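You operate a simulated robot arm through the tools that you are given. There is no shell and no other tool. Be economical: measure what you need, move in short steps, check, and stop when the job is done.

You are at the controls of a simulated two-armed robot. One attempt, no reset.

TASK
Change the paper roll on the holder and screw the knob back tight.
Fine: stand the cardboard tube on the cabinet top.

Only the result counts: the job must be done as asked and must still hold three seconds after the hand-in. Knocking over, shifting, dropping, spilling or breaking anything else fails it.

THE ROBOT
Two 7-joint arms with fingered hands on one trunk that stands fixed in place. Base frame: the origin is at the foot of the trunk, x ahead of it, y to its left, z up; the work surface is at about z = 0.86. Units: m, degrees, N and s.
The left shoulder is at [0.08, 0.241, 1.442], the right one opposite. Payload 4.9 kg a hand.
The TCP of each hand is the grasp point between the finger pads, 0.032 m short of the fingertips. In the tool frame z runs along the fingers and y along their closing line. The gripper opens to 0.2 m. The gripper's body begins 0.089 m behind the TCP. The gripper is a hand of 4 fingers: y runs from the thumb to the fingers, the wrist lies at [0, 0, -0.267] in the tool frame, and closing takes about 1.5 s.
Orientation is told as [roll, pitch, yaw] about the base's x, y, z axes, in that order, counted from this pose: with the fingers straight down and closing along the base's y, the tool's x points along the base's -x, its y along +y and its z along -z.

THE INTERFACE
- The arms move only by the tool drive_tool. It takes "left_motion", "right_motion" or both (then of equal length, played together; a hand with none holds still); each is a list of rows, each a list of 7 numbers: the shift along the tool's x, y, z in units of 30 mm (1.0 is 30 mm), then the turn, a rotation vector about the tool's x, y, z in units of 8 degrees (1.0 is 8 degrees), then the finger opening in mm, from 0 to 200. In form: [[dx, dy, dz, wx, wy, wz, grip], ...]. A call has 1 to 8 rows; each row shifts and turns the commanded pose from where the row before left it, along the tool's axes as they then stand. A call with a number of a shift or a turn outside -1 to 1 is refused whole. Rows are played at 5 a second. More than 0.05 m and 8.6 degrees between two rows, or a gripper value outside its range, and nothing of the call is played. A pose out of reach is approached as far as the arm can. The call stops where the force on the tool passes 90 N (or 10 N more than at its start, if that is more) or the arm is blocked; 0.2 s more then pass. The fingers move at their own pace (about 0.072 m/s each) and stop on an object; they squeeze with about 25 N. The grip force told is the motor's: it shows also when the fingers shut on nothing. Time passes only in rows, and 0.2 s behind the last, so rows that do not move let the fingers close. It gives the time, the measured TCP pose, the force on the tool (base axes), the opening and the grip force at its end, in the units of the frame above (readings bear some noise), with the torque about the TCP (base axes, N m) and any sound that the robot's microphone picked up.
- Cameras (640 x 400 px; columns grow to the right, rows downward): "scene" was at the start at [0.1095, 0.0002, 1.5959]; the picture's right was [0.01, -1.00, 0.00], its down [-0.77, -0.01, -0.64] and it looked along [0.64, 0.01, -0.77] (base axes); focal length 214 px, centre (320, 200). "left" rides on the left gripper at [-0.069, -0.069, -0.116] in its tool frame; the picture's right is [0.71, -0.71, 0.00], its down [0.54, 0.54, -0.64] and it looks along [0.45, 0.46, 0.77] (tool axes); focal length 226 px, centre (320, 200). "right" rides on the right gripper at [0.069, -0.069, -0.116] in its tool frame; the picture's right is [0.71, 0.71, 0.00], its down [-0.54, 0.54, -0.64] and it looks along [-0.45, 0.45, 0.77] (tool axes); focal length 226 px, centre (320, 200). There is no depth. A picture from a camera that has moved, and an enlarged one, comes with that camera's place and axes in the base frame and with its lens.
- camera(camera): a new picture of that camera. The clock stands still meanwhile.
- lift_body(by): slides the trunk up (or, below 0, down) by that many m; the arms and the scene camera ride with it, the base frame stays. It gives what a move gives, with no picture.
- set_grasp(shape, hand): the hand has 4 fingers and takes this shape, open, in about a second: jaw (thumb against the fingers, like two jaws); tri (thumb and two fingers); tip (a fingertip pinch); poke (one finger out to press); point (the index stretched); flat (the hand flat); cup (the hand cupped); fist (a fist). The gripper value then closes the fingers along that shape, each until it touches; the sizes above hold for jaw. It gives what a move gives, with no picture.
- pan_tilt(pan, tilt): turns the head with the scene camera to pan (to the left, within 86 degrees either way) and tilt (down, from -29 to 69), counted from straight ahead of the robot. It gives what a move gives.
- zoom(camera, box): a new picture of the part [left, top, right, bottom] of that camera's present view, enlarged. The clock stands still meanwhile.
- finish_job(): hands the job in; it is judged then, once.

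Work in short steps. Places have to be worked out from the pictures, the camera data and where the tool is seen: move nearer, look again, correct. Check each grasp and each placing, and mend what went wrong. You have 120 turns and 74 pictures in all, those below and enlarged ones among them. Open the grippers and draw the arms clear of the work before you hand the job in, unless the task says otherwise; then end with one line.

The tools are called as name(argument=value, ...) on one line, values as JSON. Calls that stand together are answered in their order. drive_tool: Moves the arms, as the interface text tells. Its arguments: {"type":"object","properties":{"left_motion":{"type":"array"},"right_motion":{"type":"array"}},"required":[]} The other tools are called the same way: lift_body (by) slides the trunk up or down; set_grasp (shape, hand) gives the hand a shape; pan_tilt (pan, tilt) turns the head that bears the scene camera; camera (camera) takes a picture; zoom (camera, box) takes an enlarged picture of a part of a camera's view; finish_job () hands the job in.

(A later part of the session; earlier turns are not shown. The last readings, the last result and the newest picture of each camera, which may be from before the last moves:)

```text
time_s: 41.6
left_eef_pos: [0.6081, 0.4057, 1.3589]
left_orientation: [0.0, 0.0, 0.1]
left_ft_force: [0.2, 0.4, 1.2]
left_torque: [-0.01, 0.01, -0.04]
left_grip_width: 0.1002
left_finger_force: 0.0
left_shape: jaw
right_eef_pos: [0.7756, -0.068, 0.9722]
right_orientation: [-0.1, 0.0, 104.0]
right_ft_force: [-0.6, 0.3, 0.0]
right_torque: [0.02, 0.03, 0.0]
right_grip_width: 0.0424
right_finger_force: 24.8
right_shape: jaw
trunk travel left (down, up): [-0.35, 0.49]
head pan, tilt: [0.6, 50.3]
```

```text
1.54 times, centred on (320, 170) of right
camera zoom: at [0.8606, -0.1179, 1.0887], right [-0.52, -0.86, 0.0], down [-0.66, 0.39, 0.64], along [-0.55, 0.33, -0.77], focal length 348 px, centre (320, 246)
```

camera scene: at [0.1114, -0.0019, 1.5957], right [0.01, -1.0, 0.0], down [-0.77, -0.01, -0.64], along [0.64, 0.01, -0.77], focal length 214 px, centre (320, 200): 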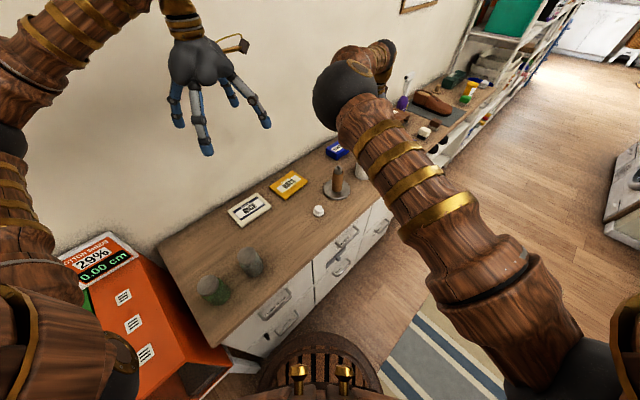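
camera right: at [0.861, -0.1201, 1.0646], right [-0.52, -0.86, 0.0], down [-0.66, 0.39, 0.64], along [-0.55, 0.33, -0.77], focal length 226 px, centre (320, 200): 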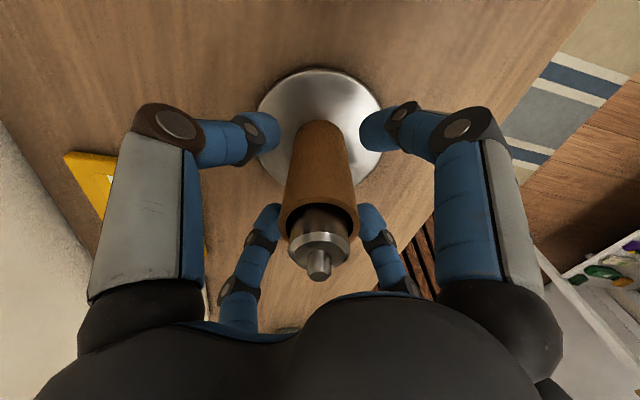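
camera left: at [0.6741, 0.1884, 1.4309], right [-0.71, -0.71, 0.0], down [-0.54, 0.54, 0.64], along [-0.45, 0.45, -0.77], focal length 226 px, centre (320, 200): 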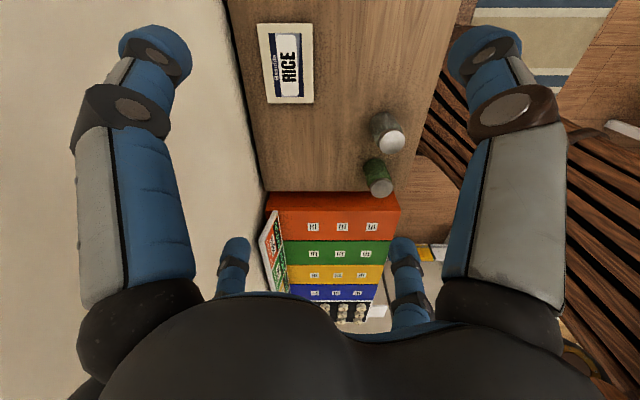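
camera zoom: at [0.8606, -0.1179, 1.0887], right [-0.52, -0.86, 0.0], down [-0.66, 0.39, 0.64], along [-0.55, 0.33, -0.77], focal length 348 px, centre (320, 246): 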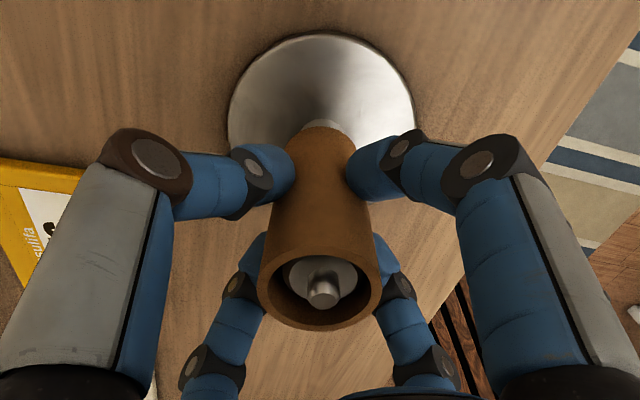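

The tube came up with the hand. I raise it clear of the spindle and carry it to (0.575,0.087).

drive_tool(right_motion=[[0, 0, -0.9, 0, 0, 0, 0], [0, 0, -0.9, 0, 0, 0, 0], [0, 0, -0.9, 0, 0, 0, 0], [0, 0, -0.9, 0, 0, 0, 0], [0, 0, -0.9, 0, 0, 0, 0], [0, 0, -0.4, 0, 0, 0, 0]])

drive_tool(right_motion=[[-0.829, 0.656, 0, 0, 0, 0, 0], [-0.829, 0.656, 0, 0, 0, 0, 0], [-0.829, 0.656, 0, 0, 0, 0, 0], [-0.829, 0.656, 0, 0, 0, 0, 0], [-0.829, 0.656, 0, 0, 0, 0, 0], [-0.829, 0.656, 0, 0, 0, 0, 0], [-0.829, 0.656, 0, 0, 0, 0, 0], [-0.829, 0.656, 0, 0, 0, 0, 0]])

camera(camera="right")

camera(camera="left")

```text
time_s: 43.0
left_eef_pos: [0.6091, 0.4065, 1.3579]
left_orientation: [-0.1, 0.0, 0.1]
left_ft_force: [0.5, -0.4, 0.1]
left_torque: [-0.03, 0.01, -0.01]
left_grip_width: 0.1003
left_finger_force: 0.1
left_shape: jaw
right_eef_pos: [0.7749, -0.0683, 1.1175]
right_orientation: [0.0, 0.0, 104.1]
right_ft_force: [-0.2, 0.2, -0.4]
right_torque: [-0.01, -0.01, 0.02]
right_grip_width: 0.0423
right_finger_force: 25.0
right_shape: jaw
trunk travel left (down, up): [-0.35, 0.49]
head pan, tilt: [0.6, 50.3]
```

```text
time_s: 44.8
left_eef_pos: [0.6073, 0.4056, 1.3585]
left_orientation: [0.0, 0.1, 0.0]
left_ft_force: [0.1, 0.7, -0.1]
left_torque: [0.0, 0.02, 0.02]
left_grip_width: 0.1006
left_finger_force: 0.0
left_shape: jaw
right_eef_pos: [0.6294, -0.02, 1.1031]
right_orientation: [0.7, 1.9, 93.9]
right_ft_force: [1.2, -0.4, 0.3]
right_torque: [-0.01, -0.01, -0.02]
right_grip_width: 0.0424
right_finger_force: 25.2
right_shape: jaw
trunk travel left (down, up): [-0.35, 0.49]
head pan, tilt: [0.6, 50.3]
stopped in row 8 (right hand): the arm was blocked; the commanded pose is now the measured one
```

```text
47 pictures are left
camera right: at [0.7055, -0.0804, 1.2207], right [-0.66, -0.75, 0.03], down [-0.57, 0.52, 0.63], along [-0.49, 0.4, -0.77], focal length 226 px, centre (320, 200)
```

right: 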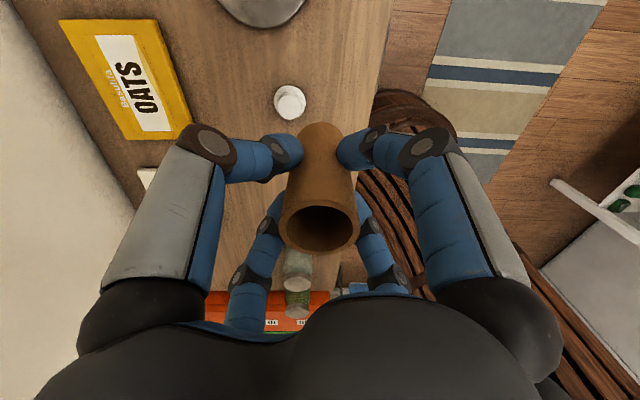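

```text
46 pictures are left
camera left: at [0.6758, 0.3378, 1.474], right [-0.71, -0.71, 0.0], down [-0.54, 0.54, 0.64], along [-0.46, 0.45, -0.77], focal length 226 px, centre (320, 200)
```

left: 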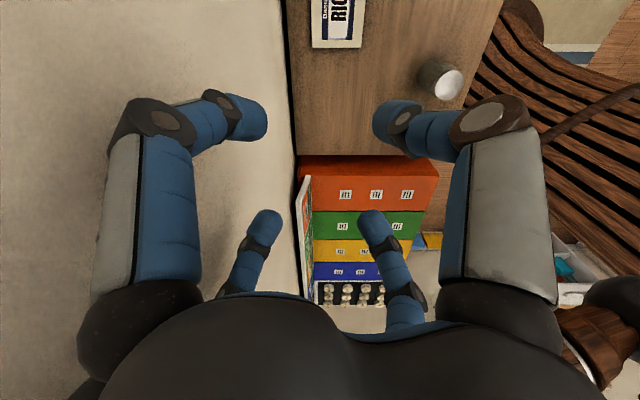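

The arm hit a joint limit at this yaw, leaving the tube slightly tilted. I unwind the yaw and level the tool.

drive_tool(right_motion=[[0, 0, 0, 0.09, -0.24, 0.9, 0], [0, 0, 0, 0, 0, 1, 0], [0, 0, 0, 0, 0, 1, 0], [0, 0, 0, 0, 0, 1, 0], [0, 0, 0, 0, 0, 1, 0], [0, 0, 0, 0, 0, 1, 0], [0, 0, 0, 0, 0, 1, 0], [0, 0, 0, 0, 0, 1, 0]])

```text
time_s: 46.6
left_eef_pos: [0.6077, 0.406, 1.358]
left_orientation: [-0.1, 0.0, 0.0]
left_ft_force: [0.3, 0.2, -0.4]
left_torque: [-0.01, 0.0, -0.01]
left_grip_width: 0.1004
left_finger_force: 0.0
left_shape: jaw
right_eef_pos: [0.6296, -0.0168, 1.1031]
right_orientation: [0.2, -0.2, 30.8]
right_ft_force: [-0.5, 0.1, -1.2]
right_torque: [-0.03, 0.0, 0.0]
right_grip_width: 0.0427
right_finger_force: 25.0
right_shape: jaw
trunk travel left (down, up): [-0.35, 0.49]
head pan, tilt: [0.6, 50.3]
```

Levelled. Now I move on to the tube's spot.

drive_tool(right_motion=[[-0.045, 0.97, 0, 0, 0, 0, 0], [-0.045, 0.97, 0, 0, 0, 0, 0], [-0.045, 0.97, 0, 0, 0, 0, 0], [-0.045, 0.97, 0, 0, 0, 0, 0]])

camera(camera="right")

```text
time_s: 47.8
left_eef_pos: [0.6081, 0.4054, 1.3579]
left_orientation: [0.0, 0.2, -0.1]
left_ft_force: [1.1, 0.6, 0.2]
left_torque: [-0.02, -0.01, -0.02]
left_grip_width: 0.1005
left_finger_force: 0.1
left_shape: jaw
right_eef_pos: [0.6007, 0.0356, 1.1032]
right_orientation: [-0.4, 0.5, 25.9]
right_ft_force: [0.3, 0.2, -0.1]
right_torque: [0.01, 0.02, 0.03]
right_grip_width: 0.0423
right_finger_force: 25.4
right_shape: jaw
trunk travel left (down, up): [-0.35, 0.49]
head pan, tilt: [0.6, 50.3]
stopped in row 4 (right hand): the arm was blocked; the commanded pose is now the measured one
```

```text
45 pictures are left
camera right: at [0.5703, -0.0555, 1.2208], right [-0.94, 0.33, 0.0], down [0.25, 0.73, 0.64], along [0.21, 0.6, -0.77], focal length 226 px, centre (320, 200)
```

right: 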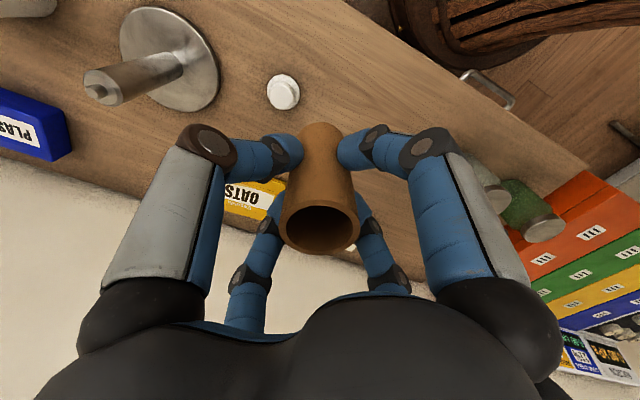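

The arm is blocked again. I look at the arm's posture to find out why.

camera(camera="scene")

```text
44 pictures are left
camera scene: at [0.1094, 0.0004, 1.5959], right [0.01, -1.0, 0.0], down [-0.77, -0.01, -0.64], along [0.64, 0.01, -0.77], focal length 214 px, centre (320, 200)
```

scene: 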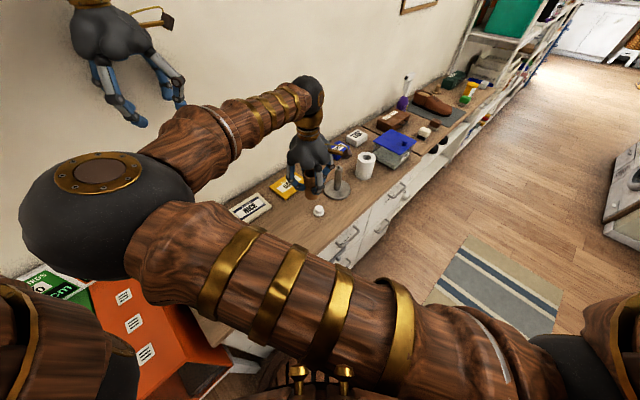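

The right elbow is crowding the left arm. A spot behind the knob, (0.708,0.10), is free and straightens the arm; I go there and shift the left hand a bit more.

drive_tool(right_motion=[[-0.84, 0.075, 0, -0.05, -0.06, 0, 0], [-0.84, 0.075, 0, 0, 0, 0, 0], [-0.84, 0.075, 0, 0, 0, 0, 0], [-0.84, 0.075, 0, 0, 0, 0, 0], [-0.84, 0.075, 0, 0, 0, 0, 0], [0, 0, 0, 0, 0, 0, 0]], left_motion=[[0, 0.5, 0, 0, 0, 0, 100], [0, 0.5, 0, 0, 0, 0, 100], [0, 0.5, 0, 0, 0, 0, 100], [0, 0.5, 0, 0, 0, 0, 100], [0, 0.5, 0, 0, 0, 0, 100], [0, 0, 0, 0, 0, 0, 100]])

camera(camera="right")

```text
time_s: 48.8
left_eef_pos: [0.6018, 0.4392, 1.3638]
left_orientation: [-0.2, 0.3, -2.3]
left_ft_force: [-28.1, -75.7, 3.0]
left_torque: [5.37, -0.95, -1.36]
left_grip_width: 0.0933
left_finger_force: 0.0
left_shape: jaw
right_eef_pos: [0.6786, 0.0821, 1.109]
right_orientation: [0.5, -0.5, 26.2]
right_ft_force: [0.2, 0.8, 0.5]
right_torque: [-0.05, -0.03, -0.01]
right_grip_width: 0.0421
right_finger_force: 24.8
right_shape: jaw
trunk travel left (down, up): [-0.35, 0.49]
head pan, tilt: [0.6, 50.3]
stopped in row 4 (left hand): the force on the tool passed its limit at 99 N (the readings are from after the stop); the commanded pose is now the measured one
```

```text
43 pictures are left
camera right: at [0.6483, -0.0115, 1.2232], right [-0.95, 0.32, 0.0], down [0.24, 0.72, 0.65], along [0.21, 0.62, -0.76], focal length 226 px, centre (320, 200)
```

right: 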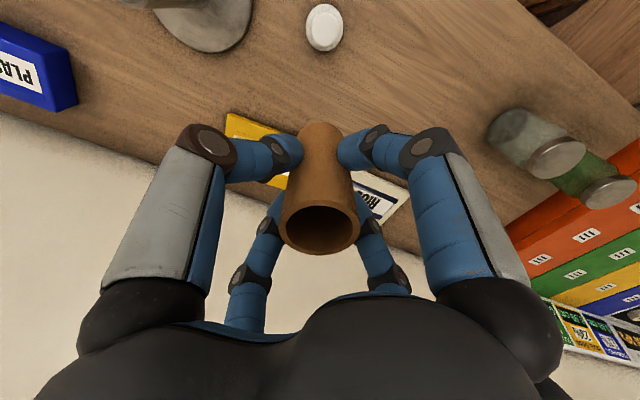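

The left fingers brushed the wall; I back the left hand off. I finish moving the tube to (0.70,0.092) and lower it near the surface (expected contact at TCP z≈0.94).

drive_tool(right_motion=[[-0.79, 0, 0, 0.06, 0.06, 0, 0], [0, 0, 0, 0, 0, 0, 0]], left_motion=[[0.8, -0.8, 0, 0, 0, 0.29, 90], [0.8, -0.8, 0, 0, 0, 0, 90]])

drive_tool(right_motion=[[0, 0, 0.9, 0, 0, 0, 0], [0, 0, 0.9, 0, 0, 0, 0], [0, 0, 0.9, 0, 0, 0, 0], [0, 0, 0.9, 0, 0, 0, 0], [0, 0, 0.9, 0, 0, 0, 0], [0, 0, 0.5, 0, 0, 0, 0]])

camera(camera="right")

```text
time_s: 49.4
left_eef_pos: [0.5553, 0.4039, 1.3633]
left_orientation: [-0.1, 0.2, -3.4]
left_ft_force: [0.2, -1.0, 0.4]
left_torque: [0.13, -0.06, 0.0]
left_grip_width: 0.0901
left_finger_force: 0.0
left_shape: jaw
right_eef_pos: [0.7027, 0.092, 1.1037]
right_orientation: [-0.2, 0.2, 26.1]
right_ft_force: [-0.5, 0.1, 0.3]
right_torque: [0.08, -0.04, 0.01]
right_grip_width: 0.0423
right_finger_force: 24.7
right_shape: jaw
trunk travel left (down, up): [-0.35, 0.49]
head pan, tilt: [0.6, 50.3]
```

```text
time_s: 50.8
left_eef_pos: [0.5568, 0.4098, 1.3603]
left_orientation: [-0.4, 0.4, -3.4]
left_ft_force: [-0.1, 0.2, -0.1]
left_torque: [0.05, -0.01, 0.0]
left_grip_width: 0.0897
left_finger_force: 0.0
left_shape: jaw
right_eef_pos: [0.7049, 0.0987, 0.9573]
right_orientation: [-0.2, 0.3, 26.1]
right_ft_force: [-0.2, 0.0, -0.4]
right_torque: [0.03, 0.0, 0.01]
right_grip_width: 0.0422
right_finger_force: 25.3
right_shape: jaw
trunk travel left (down, up): [-0.35, 0.49]
head pan, tilt: [0.6, 50.3]
```

```text
42 pictures are left
camera right: at [0.6756, 0.0065, 1.074], right [-0.95, 0.32, 0.0], down [0.25, 0.73, 0.64], along [0.21, 0.6, -0.77], focal length 226 px, centre (320, 200)
```

right: 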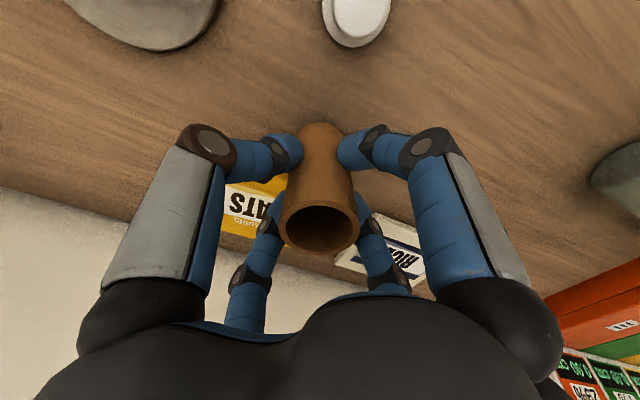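

Clear of OATS and the knob. Gentle lowering to contact.

drive_tool(right_motion=[[0, 0, 0.2, 0.02, -0.03, 0, 0], [0, 0, 0.15, 0, 0, 0, 0], [0, 0, 0.1, 0, 0, 0, 0], [0, 0, 0.07, 0, 0, 0, 0]])

```text
time_s: 51.8
left_eef_pos: [0.5555, 0.4099, 1.3597]
left_orientation: [-0.4, 0.4, -3.2]
left_ft_force: [-0.4, 0.5, 0.0]
left_torque: [0.01, 0.03, -0.02]
left_grip_width: 0.0898
left_finger_force: 0.0
left_shape: jaw
right_eef_pos: [0.705, 0.0983, 0.9388]
right_orientation: [-0.5, 0.1, 26.1]
right_ft_force: [0.2, 0.5, -0.6]
right_torque: [0.01, 0.0, 0.02]
right_grip_width: 0.0422
right_finger_force: 24.7
right_shape: jaw
trunk travel left (down, up): [-0.35, 0.49]
head pan, tilt: [0.6, 50.3]
```

drive_tool(right_motion=[[0, 0, 0.05, -0.05, 0, 0, 0], [0, 0, 0.05, 0, 0, 0, 0], [0, 0, 0.05, 0, 0, 0, 0]])

zoom(camera="right", box=[200, 80, 440, 280])

```text
time_s: 52.6
left_eef_pos: [0.5549, 0.4091, 1.3608]
left_orientation: [-0.3, 0.3, -3.2]
left_ft_force: [1.2, -1.4, -0.6]
left_torque: [-0.01, 0.0, 0.0]
left_grip_width: 0.09
left_finger_force: 0.1
left_shape: jaw
right_eef_pos: [0.7032, 0.0973, 0.9352]
right_orientation: [-0.2, -0.1, 26.1]
right_ft_force: [3.1, -0.1, 16.9]
right_torque: [-0.04, -0.11, 0.02]
right_grip_width: 0.0428
right_finger_force: 25.0
right_shape: jaw
trunk travel left (down, up): [-0.35, 0.49]
head pan, tilt: [0.6, 50.3]
```

```text
2.00 times, centred on (320, 180) of right
camera zoom: at [0.6731, 0.006, 1.0535], right [-0.95, 0.32, 0.0], down [0.25, 0.73, 0.64], along [0.21, 0.61, -0.77], focal length 452 px, centre (320, 240)
```

zoom: 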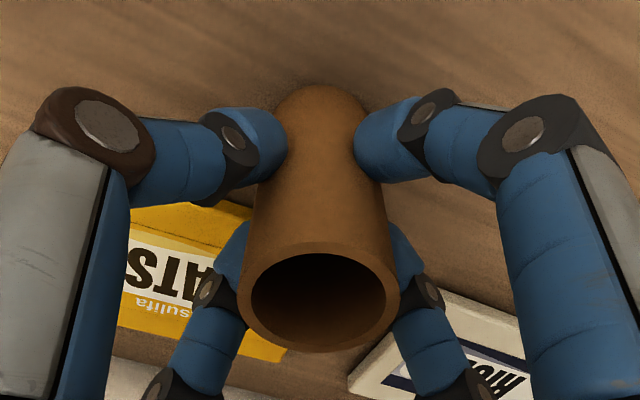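

Contact at 17 N and level. I ease slightly and open, then rise straight up.

drive_tool(right_motion=[[0, 0, -0.03, 0, 0, 0, 0], [0, 0, 0, 0, 0, 0, 50], [0, 0, 0, 0, 0, 0, 60], [0, 0, 0, 0, 0, 0, 75], [0, 0, 0, 0, 0, 0, 75], [0, 0, -0.5, 0, 0, 0, 75], [0, 0, -0.7, 0, 0, 0, 75]])

camera(camera="right")

```text
time_s: 54.2
left_eef_pos: [0.5556, 0.4105, 1.3604]
left_orientation: [-0.4, 0.3, -3.3]
left_ft_force: [-0.3, 0.7, 0.6]
left_torque: [-0.01, -0.05, -0.02]
left_grip_width: 0.0898
left_finger_force: 0.1
left_shape: jaw
right_eef_pos: [0.7033, 0.0957, 0.9716]
right_orientation: [0.0, 0.0, 26.2]
right_ft_force: [-0.4, 0.4, -0.8]
right_torque: [0.01, 0.0, 0.0]
right_grip_width: 0.0747
right_finger_force: 0.1
right_shape: jaw
trunk travel left (down, up): [-0.35, 0.49]
head pan, tilt: [0.6, 50.3]
```

```text
40 pictures are left
camera right: at [0.6735, 0.0041, 1.0885], right [-0.95, 0.32, 0.0], down [0.25, 0.73, 0.64], along [0.21, 0.61, -0.77], focal length 226 px, centre (320, 200)
```

right: 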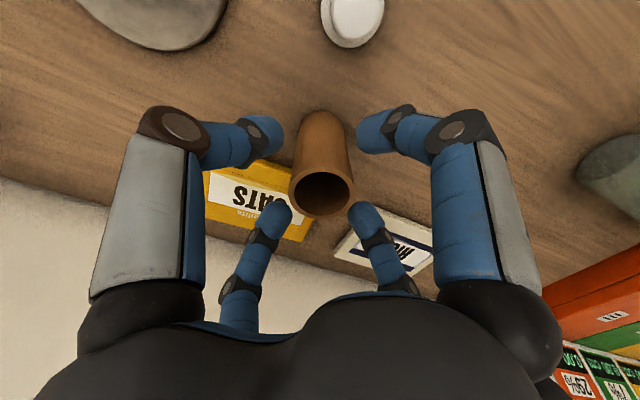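

The tube stands freely. I rise and go over to the roll at about (0.888,-0.203).

drive_tool(right_motion=[[0, 0, -1, 0, 0, 0, 80], [0, 0, -1, 0, 0, 0, 100], [0, 0, -1, 0, 0, 0, 120], [0, 0, -1, 0, 0, 0, 120], [0, 0, -1, 0, 0, 0, 120]])

drive_tool(right_motion=[[-0.095, -0.972, 0, 0, 0, 0, 120], [-0.095, -0.972, 0, 0, 0, 0, 120], [-0.095, -0.972, 0, 0, 0, 0, 120], [-0.095, -0.972, 0, 0, 0, 0, 120], [-0.095, -0.972, 0, 0, 0, 0, 120], [-0.095, -0.972, 0, 0, 0, 0, 120]])

drive_tool(right_motion=[[-0.095, -0.972, 0, 0, 0, 0, 120], [-0.095, -0.972, 0, 0, 0, 0, 120], [-0.095, -0.972, 0, 0, 0, 0, 120], [-0.095, -0.972, 0, 0, 0, 0, 120], [-0.095, -0.972, 0, 0, 0, 0, 120], [-0.095, -0.972, 0, 0, 0, 0, 120]])

camera(camera="right")

camera(camera="scene")

```text
time_s: 55.4
left_eef_pos: [0.555, 0.4112, 1.361]
left_orientation: [-0.4, 0.2, -3.3]
left_ft_force: [0.6, -0.5, -0.3]
left_torque: [0.0, -0.03, -0.01]
left_grip_width: 0.0901
left_finger_force: 0.0
left_shape: jaw
right_eef_pos: [0.7039, 0.0981, 1.1211]
right_orientation: [0.0, 0.0, 26.2]
right_ft_force: [-0.7, 0.7, 0.8]
right_torque: [0.05, -0.01, -0.02]
right_grip_width: 0.1196
right_finger_force: 0.2
right_shape: jaw
trunk travel left (down, up): [-0.35, 0.49]
head pan, tilt: [0.6, 50.3]
```

```text
time_s: 56.8
left_eef_pos: [0.5582, 0.4095, 1.3597]
left_orientation: [-0.4, 0.4, -3.2]
left_ft_force: [0.0, -0.2, -0.2]
left_torque: [0.02, -0.01, 0.05]
left_grip_width: 0.0898
left_finger_force: 0.0
left_shape: jaw
right_eef_pos: [0.7959, -0.0518, 1.1239]
right_orientation: [0.0, 0.0, 26.1]
right_ft_force: [0.2, -0.4, 0.1]
right_torque: [0.03, 0.05, 0.02]
right_grip_width: 0.1194
right_finger_force: 0.2
right_shape: jaw
trunk travel left (down, up): [-0.35, 0.49]
head pan, tilt: [0.6, 50.3]
```

```text
time_s: 58.2
left_eef_pos: [0.557, 0.4087, 1.3598]
left_orientation: [-0.3, 0.5, -3.3]
left_ft_force: [-0.3, 0.1, 0.3]
left_torque: [0.02, 0.03, 0.01]
left_grip_width: 0.0897
left_finger_force: 0.0
left_shape: jaw
right_eef_pos: [0.89, -0.2041, 1.1205]
right_orientation: [-0.1, 0.1, 26.2]
right_ft_force: [0.8, -0.5, -0.7]
right_torque: [0.05, 0.04, 0.02]
right_grip_width: 0.1197
right_finger_force: 0.1
right_shape: jaw
trunk travel left (down, up): [-0.35, 0.49]
head pan, tilt: [0.6, 50.3]
```

```text
39 pictures are left
camera right: at [0.8607, -0.295, 1.2374], right [-0.95, 0.32, 0.0], down [0.25, 0.73, 0.64], along [0.21, 0.61, -0.77], focal length 226 px, centre (320, 200)
```

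right: 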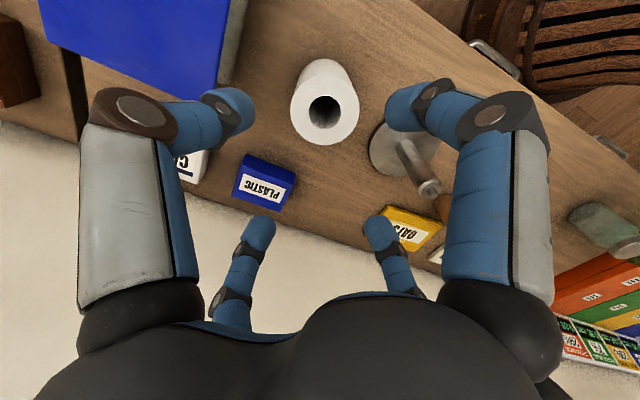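

```text
38 pictures are left
camera scene: at [0.1104, -0.0015, 1.5958], right [0.01, -1.0, 0.0], down [-0.77, -0.01, -0.64], along [0.64, 0.01, -0.77], focal length 214 px, centre (320, 200)
```

scene: 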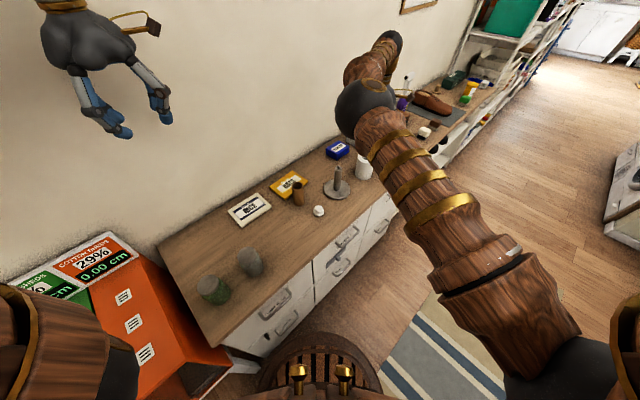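

The roll is centred at about (0.887,-0.203), with its top near z 0.955. I descend around it to z≈0.93.

drive_tool(right_motion=[[0.08, 0.07, 0.9, 0, 0, 0, 115], [0, 0, 0.9, 0, 0, 0, 115], [0, 0, 0.9, 0, 0, 0, 115], [0, 0, 0.9, 0, 0, 0, 115], [0, 0, 0.9, 0, 0, 0, 115], [0, 0, 0.9, 0, 0, 0, 115], [0, 0, 0.9, 0, 0, 0, 115]])

camera(camera="right")

```text
time_s: 59.8
left_eef_pos: [0.5563, 0.4101, 1.3602]
left_orientation: [-0.4, 0.3, -3.3]
left_ft_force: [-0.2, -0.5, 0.6]
left_torque: [0.01, 0.01, 0.01]
left_grip_width: 0.09
left_finger_force: 0.0
left_shape: jaw
right_eef_pos: [0.8858, -0.2012, 0.9314]
right_orientation: [-0.1, 0.1, 26.1]
right_ft_force: [-0.4, -0.1, 0.3]
right_torque: [0.0, 0.0, -0.01]
right_grip_width: 0.1154
right_finger_force: 0.2
right_shape: jaw
trunk travel left (down, up): [-0.35, 0.49]
head pan, tilt: [0.6, 50.3]
```

```text
37 pictures are left
camera right: at [0.8554, -0.2929, 1.0476], right [-0.95, 0.32, 0.0], down [0.25, 0.73, 0.64], along [0.21, 0.61, -0.77], focal length 226 px, centre (320, 200)
```

right: 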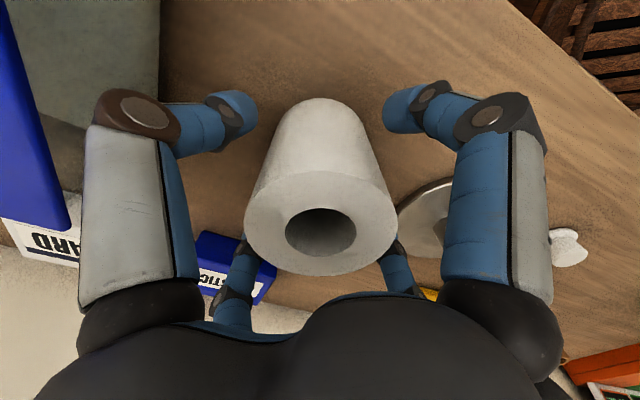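

Well centred. Close and lift a little.

drive_tool(right_motion=[[0, 0, 0, 0, 0, 0, 80], [0, 0, 0, 0, 0, 0, 60], [0, 0, 0, 0, 0, 0, 40], [0, 0, 0, 0, 0, 0, 40], [0, 0, 0, 0, 0, 0, 40], [0, 0, -0.1, 0, 0, 0, 40], [0, 0, -0.3, 0, 0, 0, 40], [0, 0, -0.6, 0, 0, 0, 40]])

camera(camera="right")

```text
time_s: 61.6
left_eef_pos: [0.5565, 0.4105, 1.3598]
left_orientation: [-0.4, 0.3, -3.3]
left_ft_force: [-0.8, -0.4, -0.1]
left_torque: [0.01, -0.02, -0.04]
left_grip_width: 0.0903
left_finger_force: 0.0
left_shape: jaw
right_eef_pos: [0.8853, -0.2007, 0.9629]
right_orientation: [0.0, -0.1, 26.0]
right_ft_force: [-0.1, -0.1, -0.7]
right_torque: [0.01, 0.03, 0.02]
right_grip_width: 0.0774
right_finger_force: 25.2
right_shape: jaw
trunk travel left (down, up): [-0.35, 0.49]
head pan, tilt: [0.6, 50.3]
```

```text
36 pictures are left
camera right: at [0.8544, -0.2931, 1.08], right [-0.95, 0.32, 0.0], down [0.25, 0.73, 0.64], along [0.21, 0.61, -0.77], focal length 226 px, centre (320, 200)
```

right: 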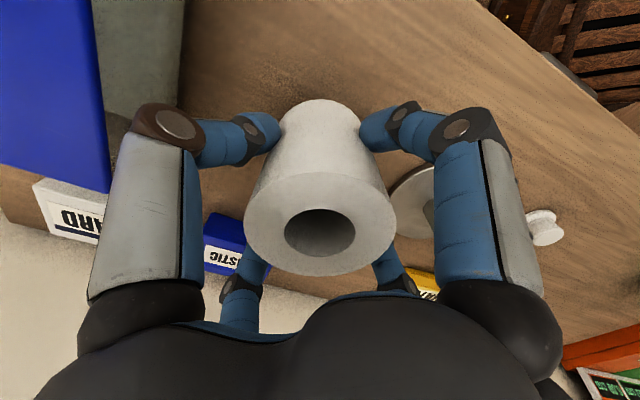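

The roll is up, well centred in the grip. I raise it above the spindle end (z≈1.0) and bring it over the axis (0.777,-0.070).

drive_tool(right_motion=[[0, 0, -0.9, 0, 0, 0, 40], [0, 0, -0.9, 0, 0, 0, 40], [0, 0, -0.9, 0, 0, 0, 40], [0, 0, -0.9, 0, 0, 0, 40], [0, 0, -0.9, 0, 0, 0, 40]])

drive_tool(right_motion=[[0.217, 0.917, 0, 0, 0, 0, 40], [0.217, 0.917, 0, 0, 0, 0, 40], [0.217, 0.917, 0, 0, 0, 0, 40], [0.217, 0.917, 0, 0, 0, 0, 40], [0.217, 0.917, 0, 0, 0, 0, 40], [0.217, 0.917, 0, 0, 0, 0, 40], [0, 0, 0, 0, 0, 0, 40]])

zoom(camera="scene", box=[260, 80, 440, 220])

camera(camera="right")

```text
time_s: 62.8
left_eef_pos: [0.556, 0.4098, 1.3594]
left_orientation: [-0.3, 0.4, -3.2]
left_ft_force: [-0.1, -0.8, -0.2]
left_torque: [0.02, 0.02, 0.02]
left_grip_width: 0.0902
left_finger_force: 0.1
left_shape: jaw
right_eef_pos: [0.8869, -0.1991, 1.0973]
right_orientation: [0.0, 0.1, 26.0]
right_ft_force: [-0.2, -0.4, -1.1]
right_torque: [0.0, -0.01, 0.03]
right_grip_width: 0.0775
right_finger_force: 25.2
right_shape: jaw
trunk travel left (down, up): [-0.35, 0.49]
head pan, tilt: [0.6, 50.3]
```

```text
time_s: 64.4
left_eef_pos: [0.5568, 0.4089, 1.3601]
left_orientation: [-0.4, 0.4, -3.3]
left_ft_force: [-0.2, 0.1, -0.4]
left_torque: [0.01, 0.06, -0.02]
left_grip_width: 0.0901
left_finger_force: 0.0
left_shape: jaw
right_eef_pos: [0.7821, -0.0664, 1.0968]
right_orientation: [-0.2, 0.0, 26.0]
right_ft_force: [-0.1, -0.5, -1.2]
right_torque: [0.01, 0.03, 0.0]
right_grip_width: 0.0775
right_finger_force: 24.8
right_shape: jaw
trunk travel left (down, up): [-0.35, 0.49]
head pan, tilt: [0.6, 50.3]
```

```text
2.86 times, centred on (350, 150) of scene
camera zoom: at [0.1102, -0.0002, 1.5958], right [0.01, -1.0, 0.0], down [-0.77, -0.01, -0.64], along [0.64, 0.01, -0.77], focal length 613 px, centre (234, 343)
```

zoom: 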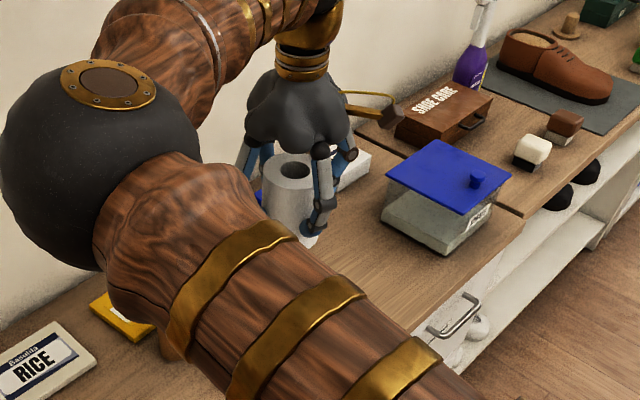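

```text
34 pictures are left
camera right: at [0.7517, -0.1592, 1.2134], right [-0.95, 0.32, 0.0], down [0.25, 0.73, 0.64], along [0.21, 0.61, -0.77], focal length 226 px, centre (320, 200)
```

right: 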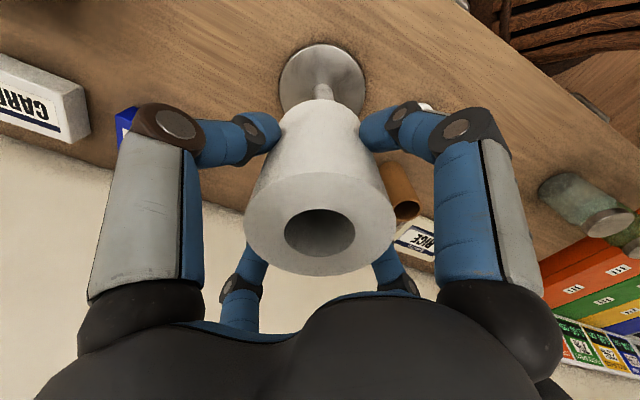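

The spindle is visible beneath the roll. A small correction of about 6 mm, then I measure again.

drive_tool(right_motion=[[0.21, -0.05, 0, 0, 0, 0, 40], [0, 0, 0, 0, 0, 0, 40]])

zoom(camera="right", box=[240, 30, 400, 140])

```text
time_s: 65.0
left_eef_pos: [0.5568, 0.4109, 1.3595]
left_orientation: [-0.4, 0.4, -3.3]
left_ft_force: [0.9, 1.3, 0.0]
left_torque: [0.02, 0.0, 0.0]
left_grip_width: 0.0899
left_finger_force: 0.0
left_shape: jaw
right_eef_pos: [0.7761, -0.0715, 1.0971]
right_orientation: [0.0, 0.2, 26.2]
right_ft_force: [0.1, 0.4, -2.2]
right_torque: [0.0, 0.0, -0.03]
right_grip_width: 0.0776
right_finger_force: 24.8
right_shape: jaw
trunk travel left (down, up): [-0.35, 0.49]
head pan, tilt: [0.6, 50.3]
```

```text
3.64 times, centred on (320, 85) of right
camera zoom: at [0.7459, -0.1642, 1.2133], right [-0.95, 0.32, 0.0], down [0.25, 0.73, 0.64], along [0.21, 0.61, -0.77], focal length 822 px, centre (320, 618)
```

zoom: 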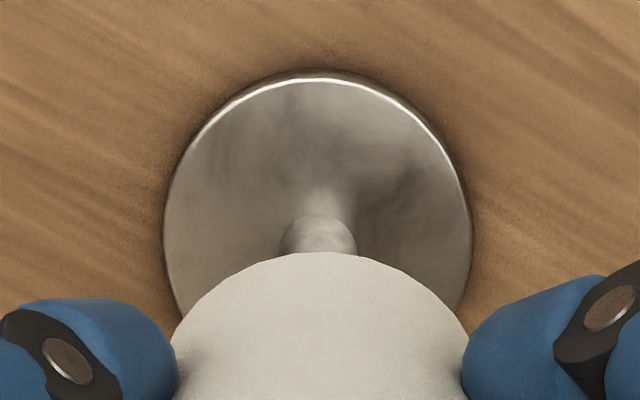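

The spindle is laterally centred and the computed centre is (0.778,-0.069), within 2-3 mm. I lower slowly over the spindle end.

drive_tool(right_motion=[[-0.03, 0.05, 0.4, 0, 0, 0, 40], [0, 0, 0.3, 0, 0, 0, 40], [0, 0, 0.3, 0, 0, 0, 40], [0, 0, 0.3, 0, 0, 0, 40], [0, 0, 0.3, 0, 0, 0, 40]])

camera(camera="right")

```text
time_s: 66.2
left_eef_pos: [0.5588, 0.4118, 1.3586]
left_orientation: [-0.4, 0.4, -3.3]
left_ft_force: [0.5, 0.2, -0.1]
left_torque: [0.0, -0.01, -0.01]
left_grip_width: 0.0899
left_finger_force: 0.2
left_shape: jaw
right_eef_pos: [0.7752, -0.0688, 1.0462]
right_orientation: [-0.1, 0.1, 26.2]
right_ft_force: [8.1, 5.7, -0.3]
right_torque: [0.32, -0.43, 0.09]
right_grip_width: 0.0774
right_finger_force: 25.3
right_shape: jaw
trunk travel left (down, up): [-0.35, 0.49]
head pan, tilt: [0.6, 50.3]
```

```text
32 pictures are left
camera right: at [0.7445, -0.1613, 1.1642], right [-0.95, 0.32, 0.0], down [0.25, 0.73, 0.64], along [0.21, 0.61, -0.77], focal length 226 px, centre (320, 200)
```

right: 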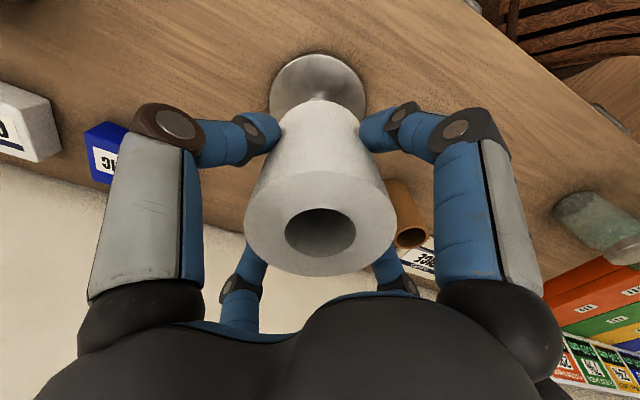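

The roll has threaded onto the spindle (its bottom is below the spindle end), with a light side force; I shift 3 mm to relieve it and keep lowering.

drive_tool(right_motion=[[-0.1, 0.02, 0, 0, 0, 0, 40], [0, 0, 0.3, 0, 0, 0, 40], [0, 0, 0.3, 0, 0, 0, 40], [0, 0, 0.3, 0, 0, 0, 40], [0, 0, 0.3, 0, 0, 0, 40]])

```text
time_s: 67.4
left_eef_pos: [0.5555, 0.411, 1.3583]
left_orientation: [-0.4, 0.4, -3.2]
left_ft_force: [0.1, 0.0, 0.0]
left_torque: [0.0, 0.01, -0.06]
left_grip_width: 0.09
left_finger_force: 0.0
left_shape: jaw
right_eef_pos: [0.7761, -0.0703, 1.0121]
right_orientation: [0.0, 0.3, 26.1]
right_ft_force: [1.1, 2.1, -0.8]
right_torque: [0.06, 0.0, -0.02]
right_grip_width: 0.0779
right_finger_force: 25.6
right_shape: jaw
trunk travel left (down, up): [-0.35, 0.49]
head pan, tilt: [0.6, 50.3]
```

Forces are small. Continuing down to near the plate.

drive_tool(right_motion=[[0, 0, 0.4, 0, 0, 0, 40], [0, 0, 0.4, 0, 0, 0, 40], [0, 0, 0.4, 0, 0, 0, 40], [0, 0, 0.4, 0, 0, 0, 40], [0, 0, 0.3, 0, 0, 0, 40], [0, 0, 0.15, 0, 0, 0, 40], [0, 0, 0.1, 0, 0, 0, 40], [0, 0, 0.07, 0, 0, 0, 40]])

```text
time_s: 69.2
left_eef_pos: [0.5573, 0.4108, 1.3591]
left_orientation: [-0.4, 0.4, -3.3]
left_ft_force: [-0.1, -0.3, -0.1]
left_torque: [0.0, 0.03, 0.0]
left_grip_width: 0.09
left_finger_force: 0.0
left_shape: jaw
right_eef_pos: [0.7764, -0.0701, 0.9474]
right_orientation: [-0.1, 0.1, 26.1]
right_ft_force: [1.3, 3.3, -0.1]
right_torque: [-0.05, 0.03, 0.0]
right_grip_width: 0.0779
right_finger_force: 25.6
right_shape: jaw
trunk travel left (down, up): [-0.35, 0.49]
head pan, tilt: [0.6, 50.3]
```

drive_tool(right_motion=[[0, 0, 0.07, 0, 0, 0, 40], [0, 0, 0.07, 0, 0, 0, 40], [0, 0, 0.07, 0, 0, 0, 40], [0, 0, 0.07, 0, 0, 0, 40]])

camera(camera="right")

```text
time_s: 70.2
left_eef_pos: [0.5539, 0.4107, 1.3599]
left_orientation: [-0.4, 0.3, -3.3]
left_ft_force: [1.1, -0.7, 0.3]
left_torque: [-0.01, 0.03, 0.01]
left_grip_width: 0.0901
left_finger_force: 0.1
left_shape: jaw
right_eef_pos: [0.7764, -0.072, 0.9403]
right_orientation: [-0.2, -0.1, 26.1]
right_ft_force: [3.9, 1.4, 17.5]
right_torque: [-0.05, 0.0, 0.07]
right_grip_width: 0.0782
right_finger_force: 25.0
right_shape: jaw
trunk travel left (down, up): [-0.35, 0.49]
head pan, tilt: [0.6, 50.3]
```

```text
31 pictures are left
camera right: at [0.7453, -0.1625, 1.0572], right [-0.95, 0.32, 0.0], down [0.25, 0.73, 0.64], along [0.21, 0.61, -0.77], focal length 226 px, centre (320, 200)
```

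right: 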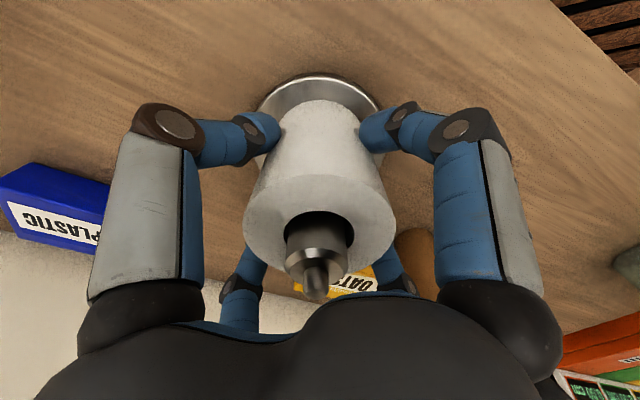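

The roll is seated on the plate (17 N contact), with the spindle stud protruding. I release and rise.

drive_tool(right_motion=[[0, 0, -0.04, 0, 0, 0, 80], [0, 0, 0, 0, 0, 0, 95], [0, 0, 0, 0, 0, 0, 115], [0, 0, 0, 0, 0, 0, 115], [0, 0, -0.5, 0, 0, 0, 115], [0, 0, -0.9, 0, 0, 0, 115], [0, 0, -0.9, 0, 0, 0, 115], [0, 0, -0.9, 0, 0, 0, 115]])

drive_tool(right_motion=[[0, 0, -0.9, 0, 0, -1, 100], [0, 0, -0.9, 0, 0, -1, 100], [0, 0, -0.9, 0, 0, -1, 80], [0, 0, 0, 0, 0, -1, 80], [0, 0, 0, 0, 0, -1, 80], [0, 0, 0, 0, 0, -1, 80], [0, 0, 0, 0, 0, -1, 80], [0, 0, 0, 0, 0, -1, 80]])

camera(camera="right")

```text
time_s: 72.0
left_eef_pos: [0.5555, 0.4104, 1.3601]
left_orientation: [-0.5, 0.4, -3.2]
left_ft_force: [-0.2, 0.2, 0.3]
left_torque: [0.01, -0.03, -0.01]
left_grip_width: 0.09
left_finger_force: 0.2
left_shape: jaw
right_eef_pos: [0.7747, -0.0734, 1.0342]
right_orientation: [-0.1, 0.1, 26.1]
right_ft_force: [-0.9, 0.5, 0.0]
right_torque: [0.01, -0.01, 0.0]
right_grip_width: 0.1145
right_finger_force: 0.0
right_shape: jaw
trunk travel left (down, up): [-0.35, 0.49]
head pan, tilt: [0.6, 50.3]
```

```text
time_s: 73.8
left_eef_pos: [0.5556, 0.4104, 1.3602]
left_orientation: [-0.4, 0.4, -3.3]
left_ft_force: [0.8, -0.1, -0.4]
left_torque: [0.04, -0.01, -0.01]
left_grip_width: 0.0898
left_finger_force: 0.1
left_shape: jaw
right_eef_pos: [0.7745, -0.0706, 1.1161]
right_orientation: [0.1, 0.2, 90.3]
right_ft_force: [-0.7, 0.4, 0.0]
right_torque: [-0.02, 0.0, -0.05]
right_grip_width: 0.0807
right_finger_force: 0.0
right_shape: jaw
trunk travel left (down, up): [-0.35, 0.49]
head pan, tilt: [0.6, 50.3]
```

```text
30 pictures are left
camera right: at [0.8461, -0.1382, 1.2337], right [-0.7, -0.71, 0.0], down [-0.54, 0.54, 0.64], along [-0.46, 0.45, -0.77], focal length 226 px, centre (320, 200)
```

right: 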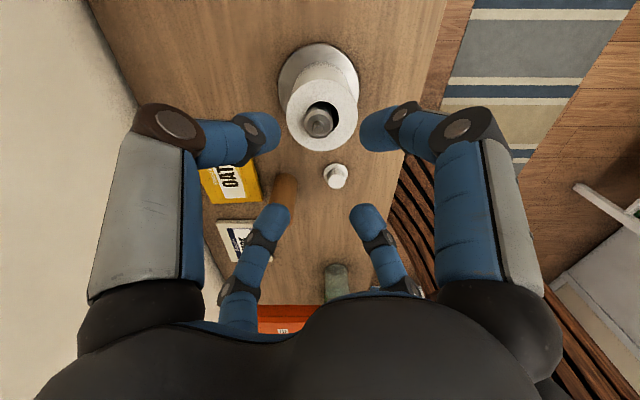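

The roll sits on the spindle. Now I go over the knob, keeping yaw 90°.

drive_tool(right_motion=[[-0.54, 0.83, 0, 0, 0, 0, 80], [-0.54, 0.83, 0, 0, 0, 0, 80], [-0.54, 0.83, 0, 0, 0, 0, 80], [-0.54, 0.83, 0, 0, 0, 0, 80], [-0.54, 0.83, 0, 0, 0, 0, 80], [0, 0, 0.7, 0, 0, 0, 80], [0, 0, 0.9, 0, 0, 0, 80], [0, 0, 0.9, 0, 0, 0, 80]])

camera(camera="right")

```text
time_s: 75.6
left_eef_pos: [0.555, 0.409, 1.3587]
left_orientation: [-0.5, 0.3, -3.3]
left_ft_force: [-0.2, -0.5, -0.2]
left_torque: [-0.02, -0.04, 0.0]
left_grip_width: 0.0899
left_finger_force: 0.1
left_shape: jaw
right_eef_pos: [0.6518, 0.0097, 1.042]
right_orientation: [0.0, 0.3, 90.1]
right_ft_force: [0.0, -0.3, -0.4]
right_torque: [-0.01, -0.01, 0.0]
right_grip_width: 0.0802
right_finger_force: 0.0
right_shape: jaw
trunk travel left (down, up): [-0.35, 0.49]
head pan, tilt: [0.6, 50.3]
```

```text
29 pictures are left
camera right: at [0.7219, -0.059, 1.1585], right [-0.71, -0.71, 0.0], down [-0.54, 0.54, 0.64], along [-0.46, 0.45, -0.77], focal length 226 px, centre (320, 200)
```

right: 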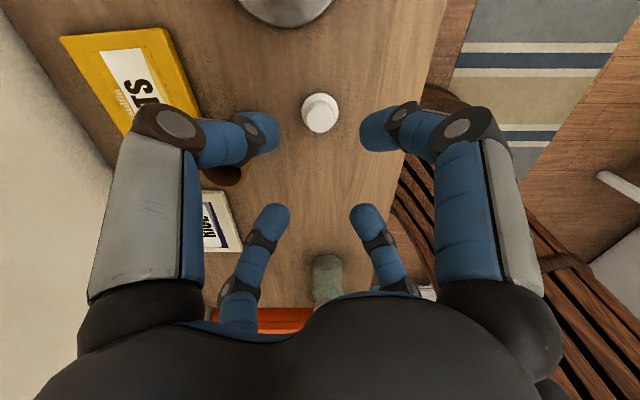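

The knob lies 5 mm off the TCP; I correct that and descend to just above surface contact (TCP z≈0.894).

drive_tool(right_motion=[[0.17, -0.07, 0.8, 0, 0, 0, 80], [0, 0, 0.9, 0, 0, 0, 80], [0, 0, 0.9, 0, 0, 0, 80], [0, 0, 0.9, 0, 0, 0, 80], [0, 0, 0.8, 0, 0, 0, 80], [0, 0, 0.55, 0, 0, 0, 80], [0, 0, 0.0, 0, 0, 0, 80]])

zoom(camera="right", box=[220, 110, 420, 240])

```text
time_s: 77.2
left_eef_pos: [0.5562, 0.4108, 1.36]
left_orientation: [-0.4, 0.4, -3.3]
left_ft_force: [0.1, 0.5, 0.3]
left_torque: [-0.04, -0.04, -0.04]
left_grip_width: 0.09
left_finger_force: 0.0
left_shape: jaw
right_eef_pos: [0.6526, 0.0071, 0.8946]
right_orientation: [-0.1, 0.1, 90.0]
right_ft_force: [-0.2, -0.5, -0.4]
right_torque: [0.03, 0.0, 0.01]
right_grip_width: 0.0803
right_finger_force: 0.0
right_shape: jaw
trunk travel left (down, up): [-0.35, 0.49]
head pan, tilt: [0.6, 50.3]
```

```text
3.08 times, centred on (320, 175) of right
camera zoom: at [0.7224, -0.0616, 1.0123], right [-0.71, -0.71, 0.0], down [-0.54, 0.54, 0.64], along [-0.46, 0.45, -0.77], focal length 696 px, centre (320, 277)
```

zoom: 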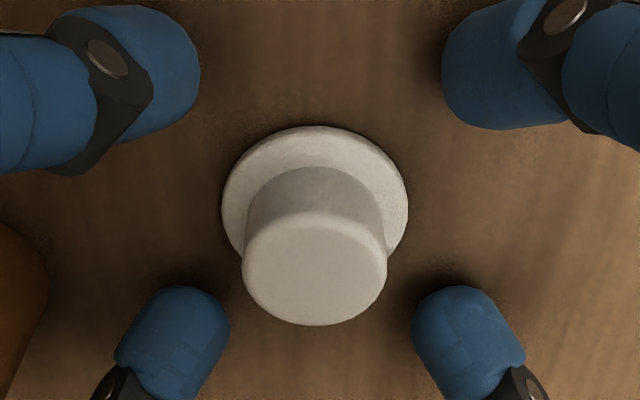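

Nicely centred. I close on the knob and lift it clear.

drive_tool(right_motion=[[0, 0, 0, 0, 0, 0, 40], [0, 0, 0, 0, 0, 0, 20], [0, 0, 0, 0, 0, 0, 0], [0, 0, 0, 0, 0, 0, 0], [0, 0, 0, 0, 0, 0, 0], [0, 0, -0.2, 0, 0, 0, 0], [0, 0, -0.6, 0, 0, 0, 0], [0, 0, -0.9, 0, 0, 0, 0]])

zoom(camera="right", box=[220, 110, 420, 240])

```text
time_s: 79.0
left_eef_pos: [0.5558, 0.4107, 1.3601]
left_orientation: [-0.4, 0.3, -3.4]
left_ft_force: [-0.8, -0.3, -0.1]
left_torque: [0.0, -0.02, -0.02]
left_grip_width: 0.0901
left_finger_force: 0.0
left_shape: jaw
right_eef_pos: [0.6529, 0.0062, 0.9473]
right_orientation: [0.0, 0.1, 90.1]
right_ft_force: [-0.2, -0.1, -0.5]
right_torque: [0.02, -0.01, -0.03]
right_grip_width: 0.0349
right_finger_force: 24.2
right_shape: jaw
trunk travel left (down, up): [-0.35, 0.49]
head pan, tilt: [0.6, 50.3]
```

```text
3.08 times, centred on (320, 175) of right
camera zoom: at [0.7222, -0.0618, 1.0642], right [-0.71, -0.71, 0.0], down [-0.54, 0.54, 0.64], along [-0.46, 0.45, -0.77], focal length 696 px, centre (320, 277)
```

zoom: 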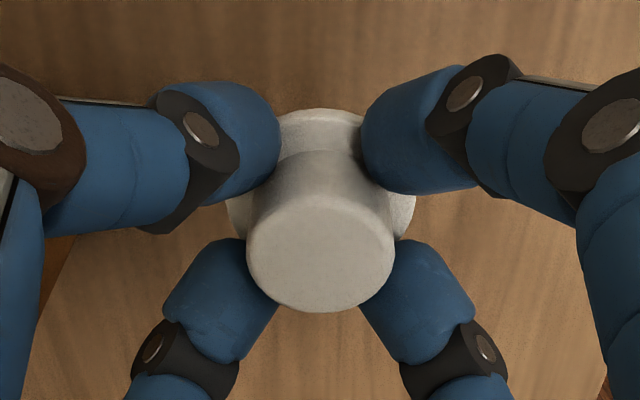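

The knob is held firmly. I raise and bring it over the spindle axis (0.777,-0.0705).

drive_tool(right_motion=[[0, 0, -0.95, 0, 0, 0, 0], [0, 0, -0.95, 0, 0, 0, 0], [0, 0, -0.95, 0, 0, 0, 0], [0, 0, -0.95, 0, 0, 0, 0], [0, 0, -0.95, 0, 0, 0, 0]])

drive_tool(right_motion=[[0.51, -0.83, 0, 0, 0, 0, 0], [0.51, -0.83, 0, 0, 0, 0, 0], [0.51, -0.83, 0, 0, 0, 0, 0], [0.51, -0.83, 0, 0, 0, 0, 0], [0.51, -0.83, 0, 0, 0, 0, 0], [0, 0, 0, 0, 0, 0, 0]])

zoom(camera="right", box=[220, 30, 420, 240])

```text
time_s: 80.2
left_eef_pos: [0.5553, 0.4105, 1.3605]
left_orientation: [-0.4, 0.3, -3.2]
left_ft_force: [-0.7, 0.0, 0.2]
left_torque: [0.02, -0.02, -0.04]
left_grip_width: 0.0903
left_finger_force: 0.0
left_shape: jaw
right_eef_pos: [0.6508, 0.0051, 1.0916]
right_orientation: [0.0, 0.0, 90.1]
right_ft_force: [-0.3, -0.7, -0.5]
right_torque: [0.03, -0.02, 0.02]
right_grip_width: 0.0349
right_finger_force: 24.7
right_shape: jaw
trunk travel left (down, up): [-0.35, 0.49]
head pan, tilt: [0.6, 50.3]
```

```text
time_s: 81.6
left_eef_pos: [0.555, 0.4108, 1.3606]
left_orientation: [-0.3, 0.4, -3.3]
left_ft_force: [-0.3, 0.1, -0.3]
left_torque: [0.01, -0.03, 0.03]
left_grip_width: 0.0903
left_finger_force: 0.0
left_shape: jaw
right_eef_pos: [0.7771, -0.0707, 1.0908]
right_orientation: [0.0, 0.2, 90.1]
right_ft_force: [-0.9, 0.0, 0.5]
right_torque: [-0.01, -0.02, 0.02]
right_grip_width: 0.0345
right_finger_force: 25.5
right_shape: jaw
trunk travel left (down, up): [-0.35, 0.49]
head pan, tilt: [0.6, 50.3]
```

```text
1.90 times, centred on (320, 135) of right
camera zoom: at [0.8467, -0.1381, 1.207], right [-0.71, -0.71, 0.0], down [-0.54, 0.54, 0.64], along [-0.46, 0.45, -0.77], focal length 431 px, centre (320, 324)
```

zoom: 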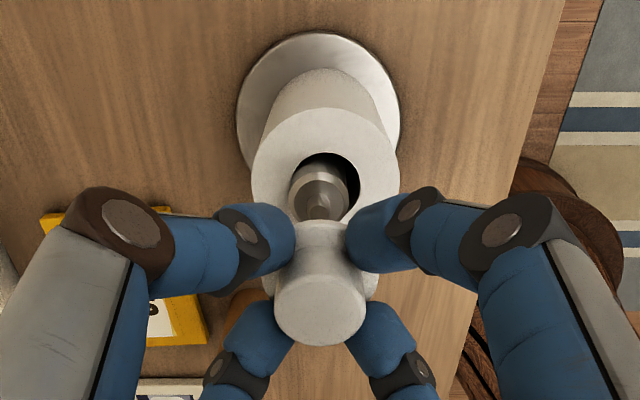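

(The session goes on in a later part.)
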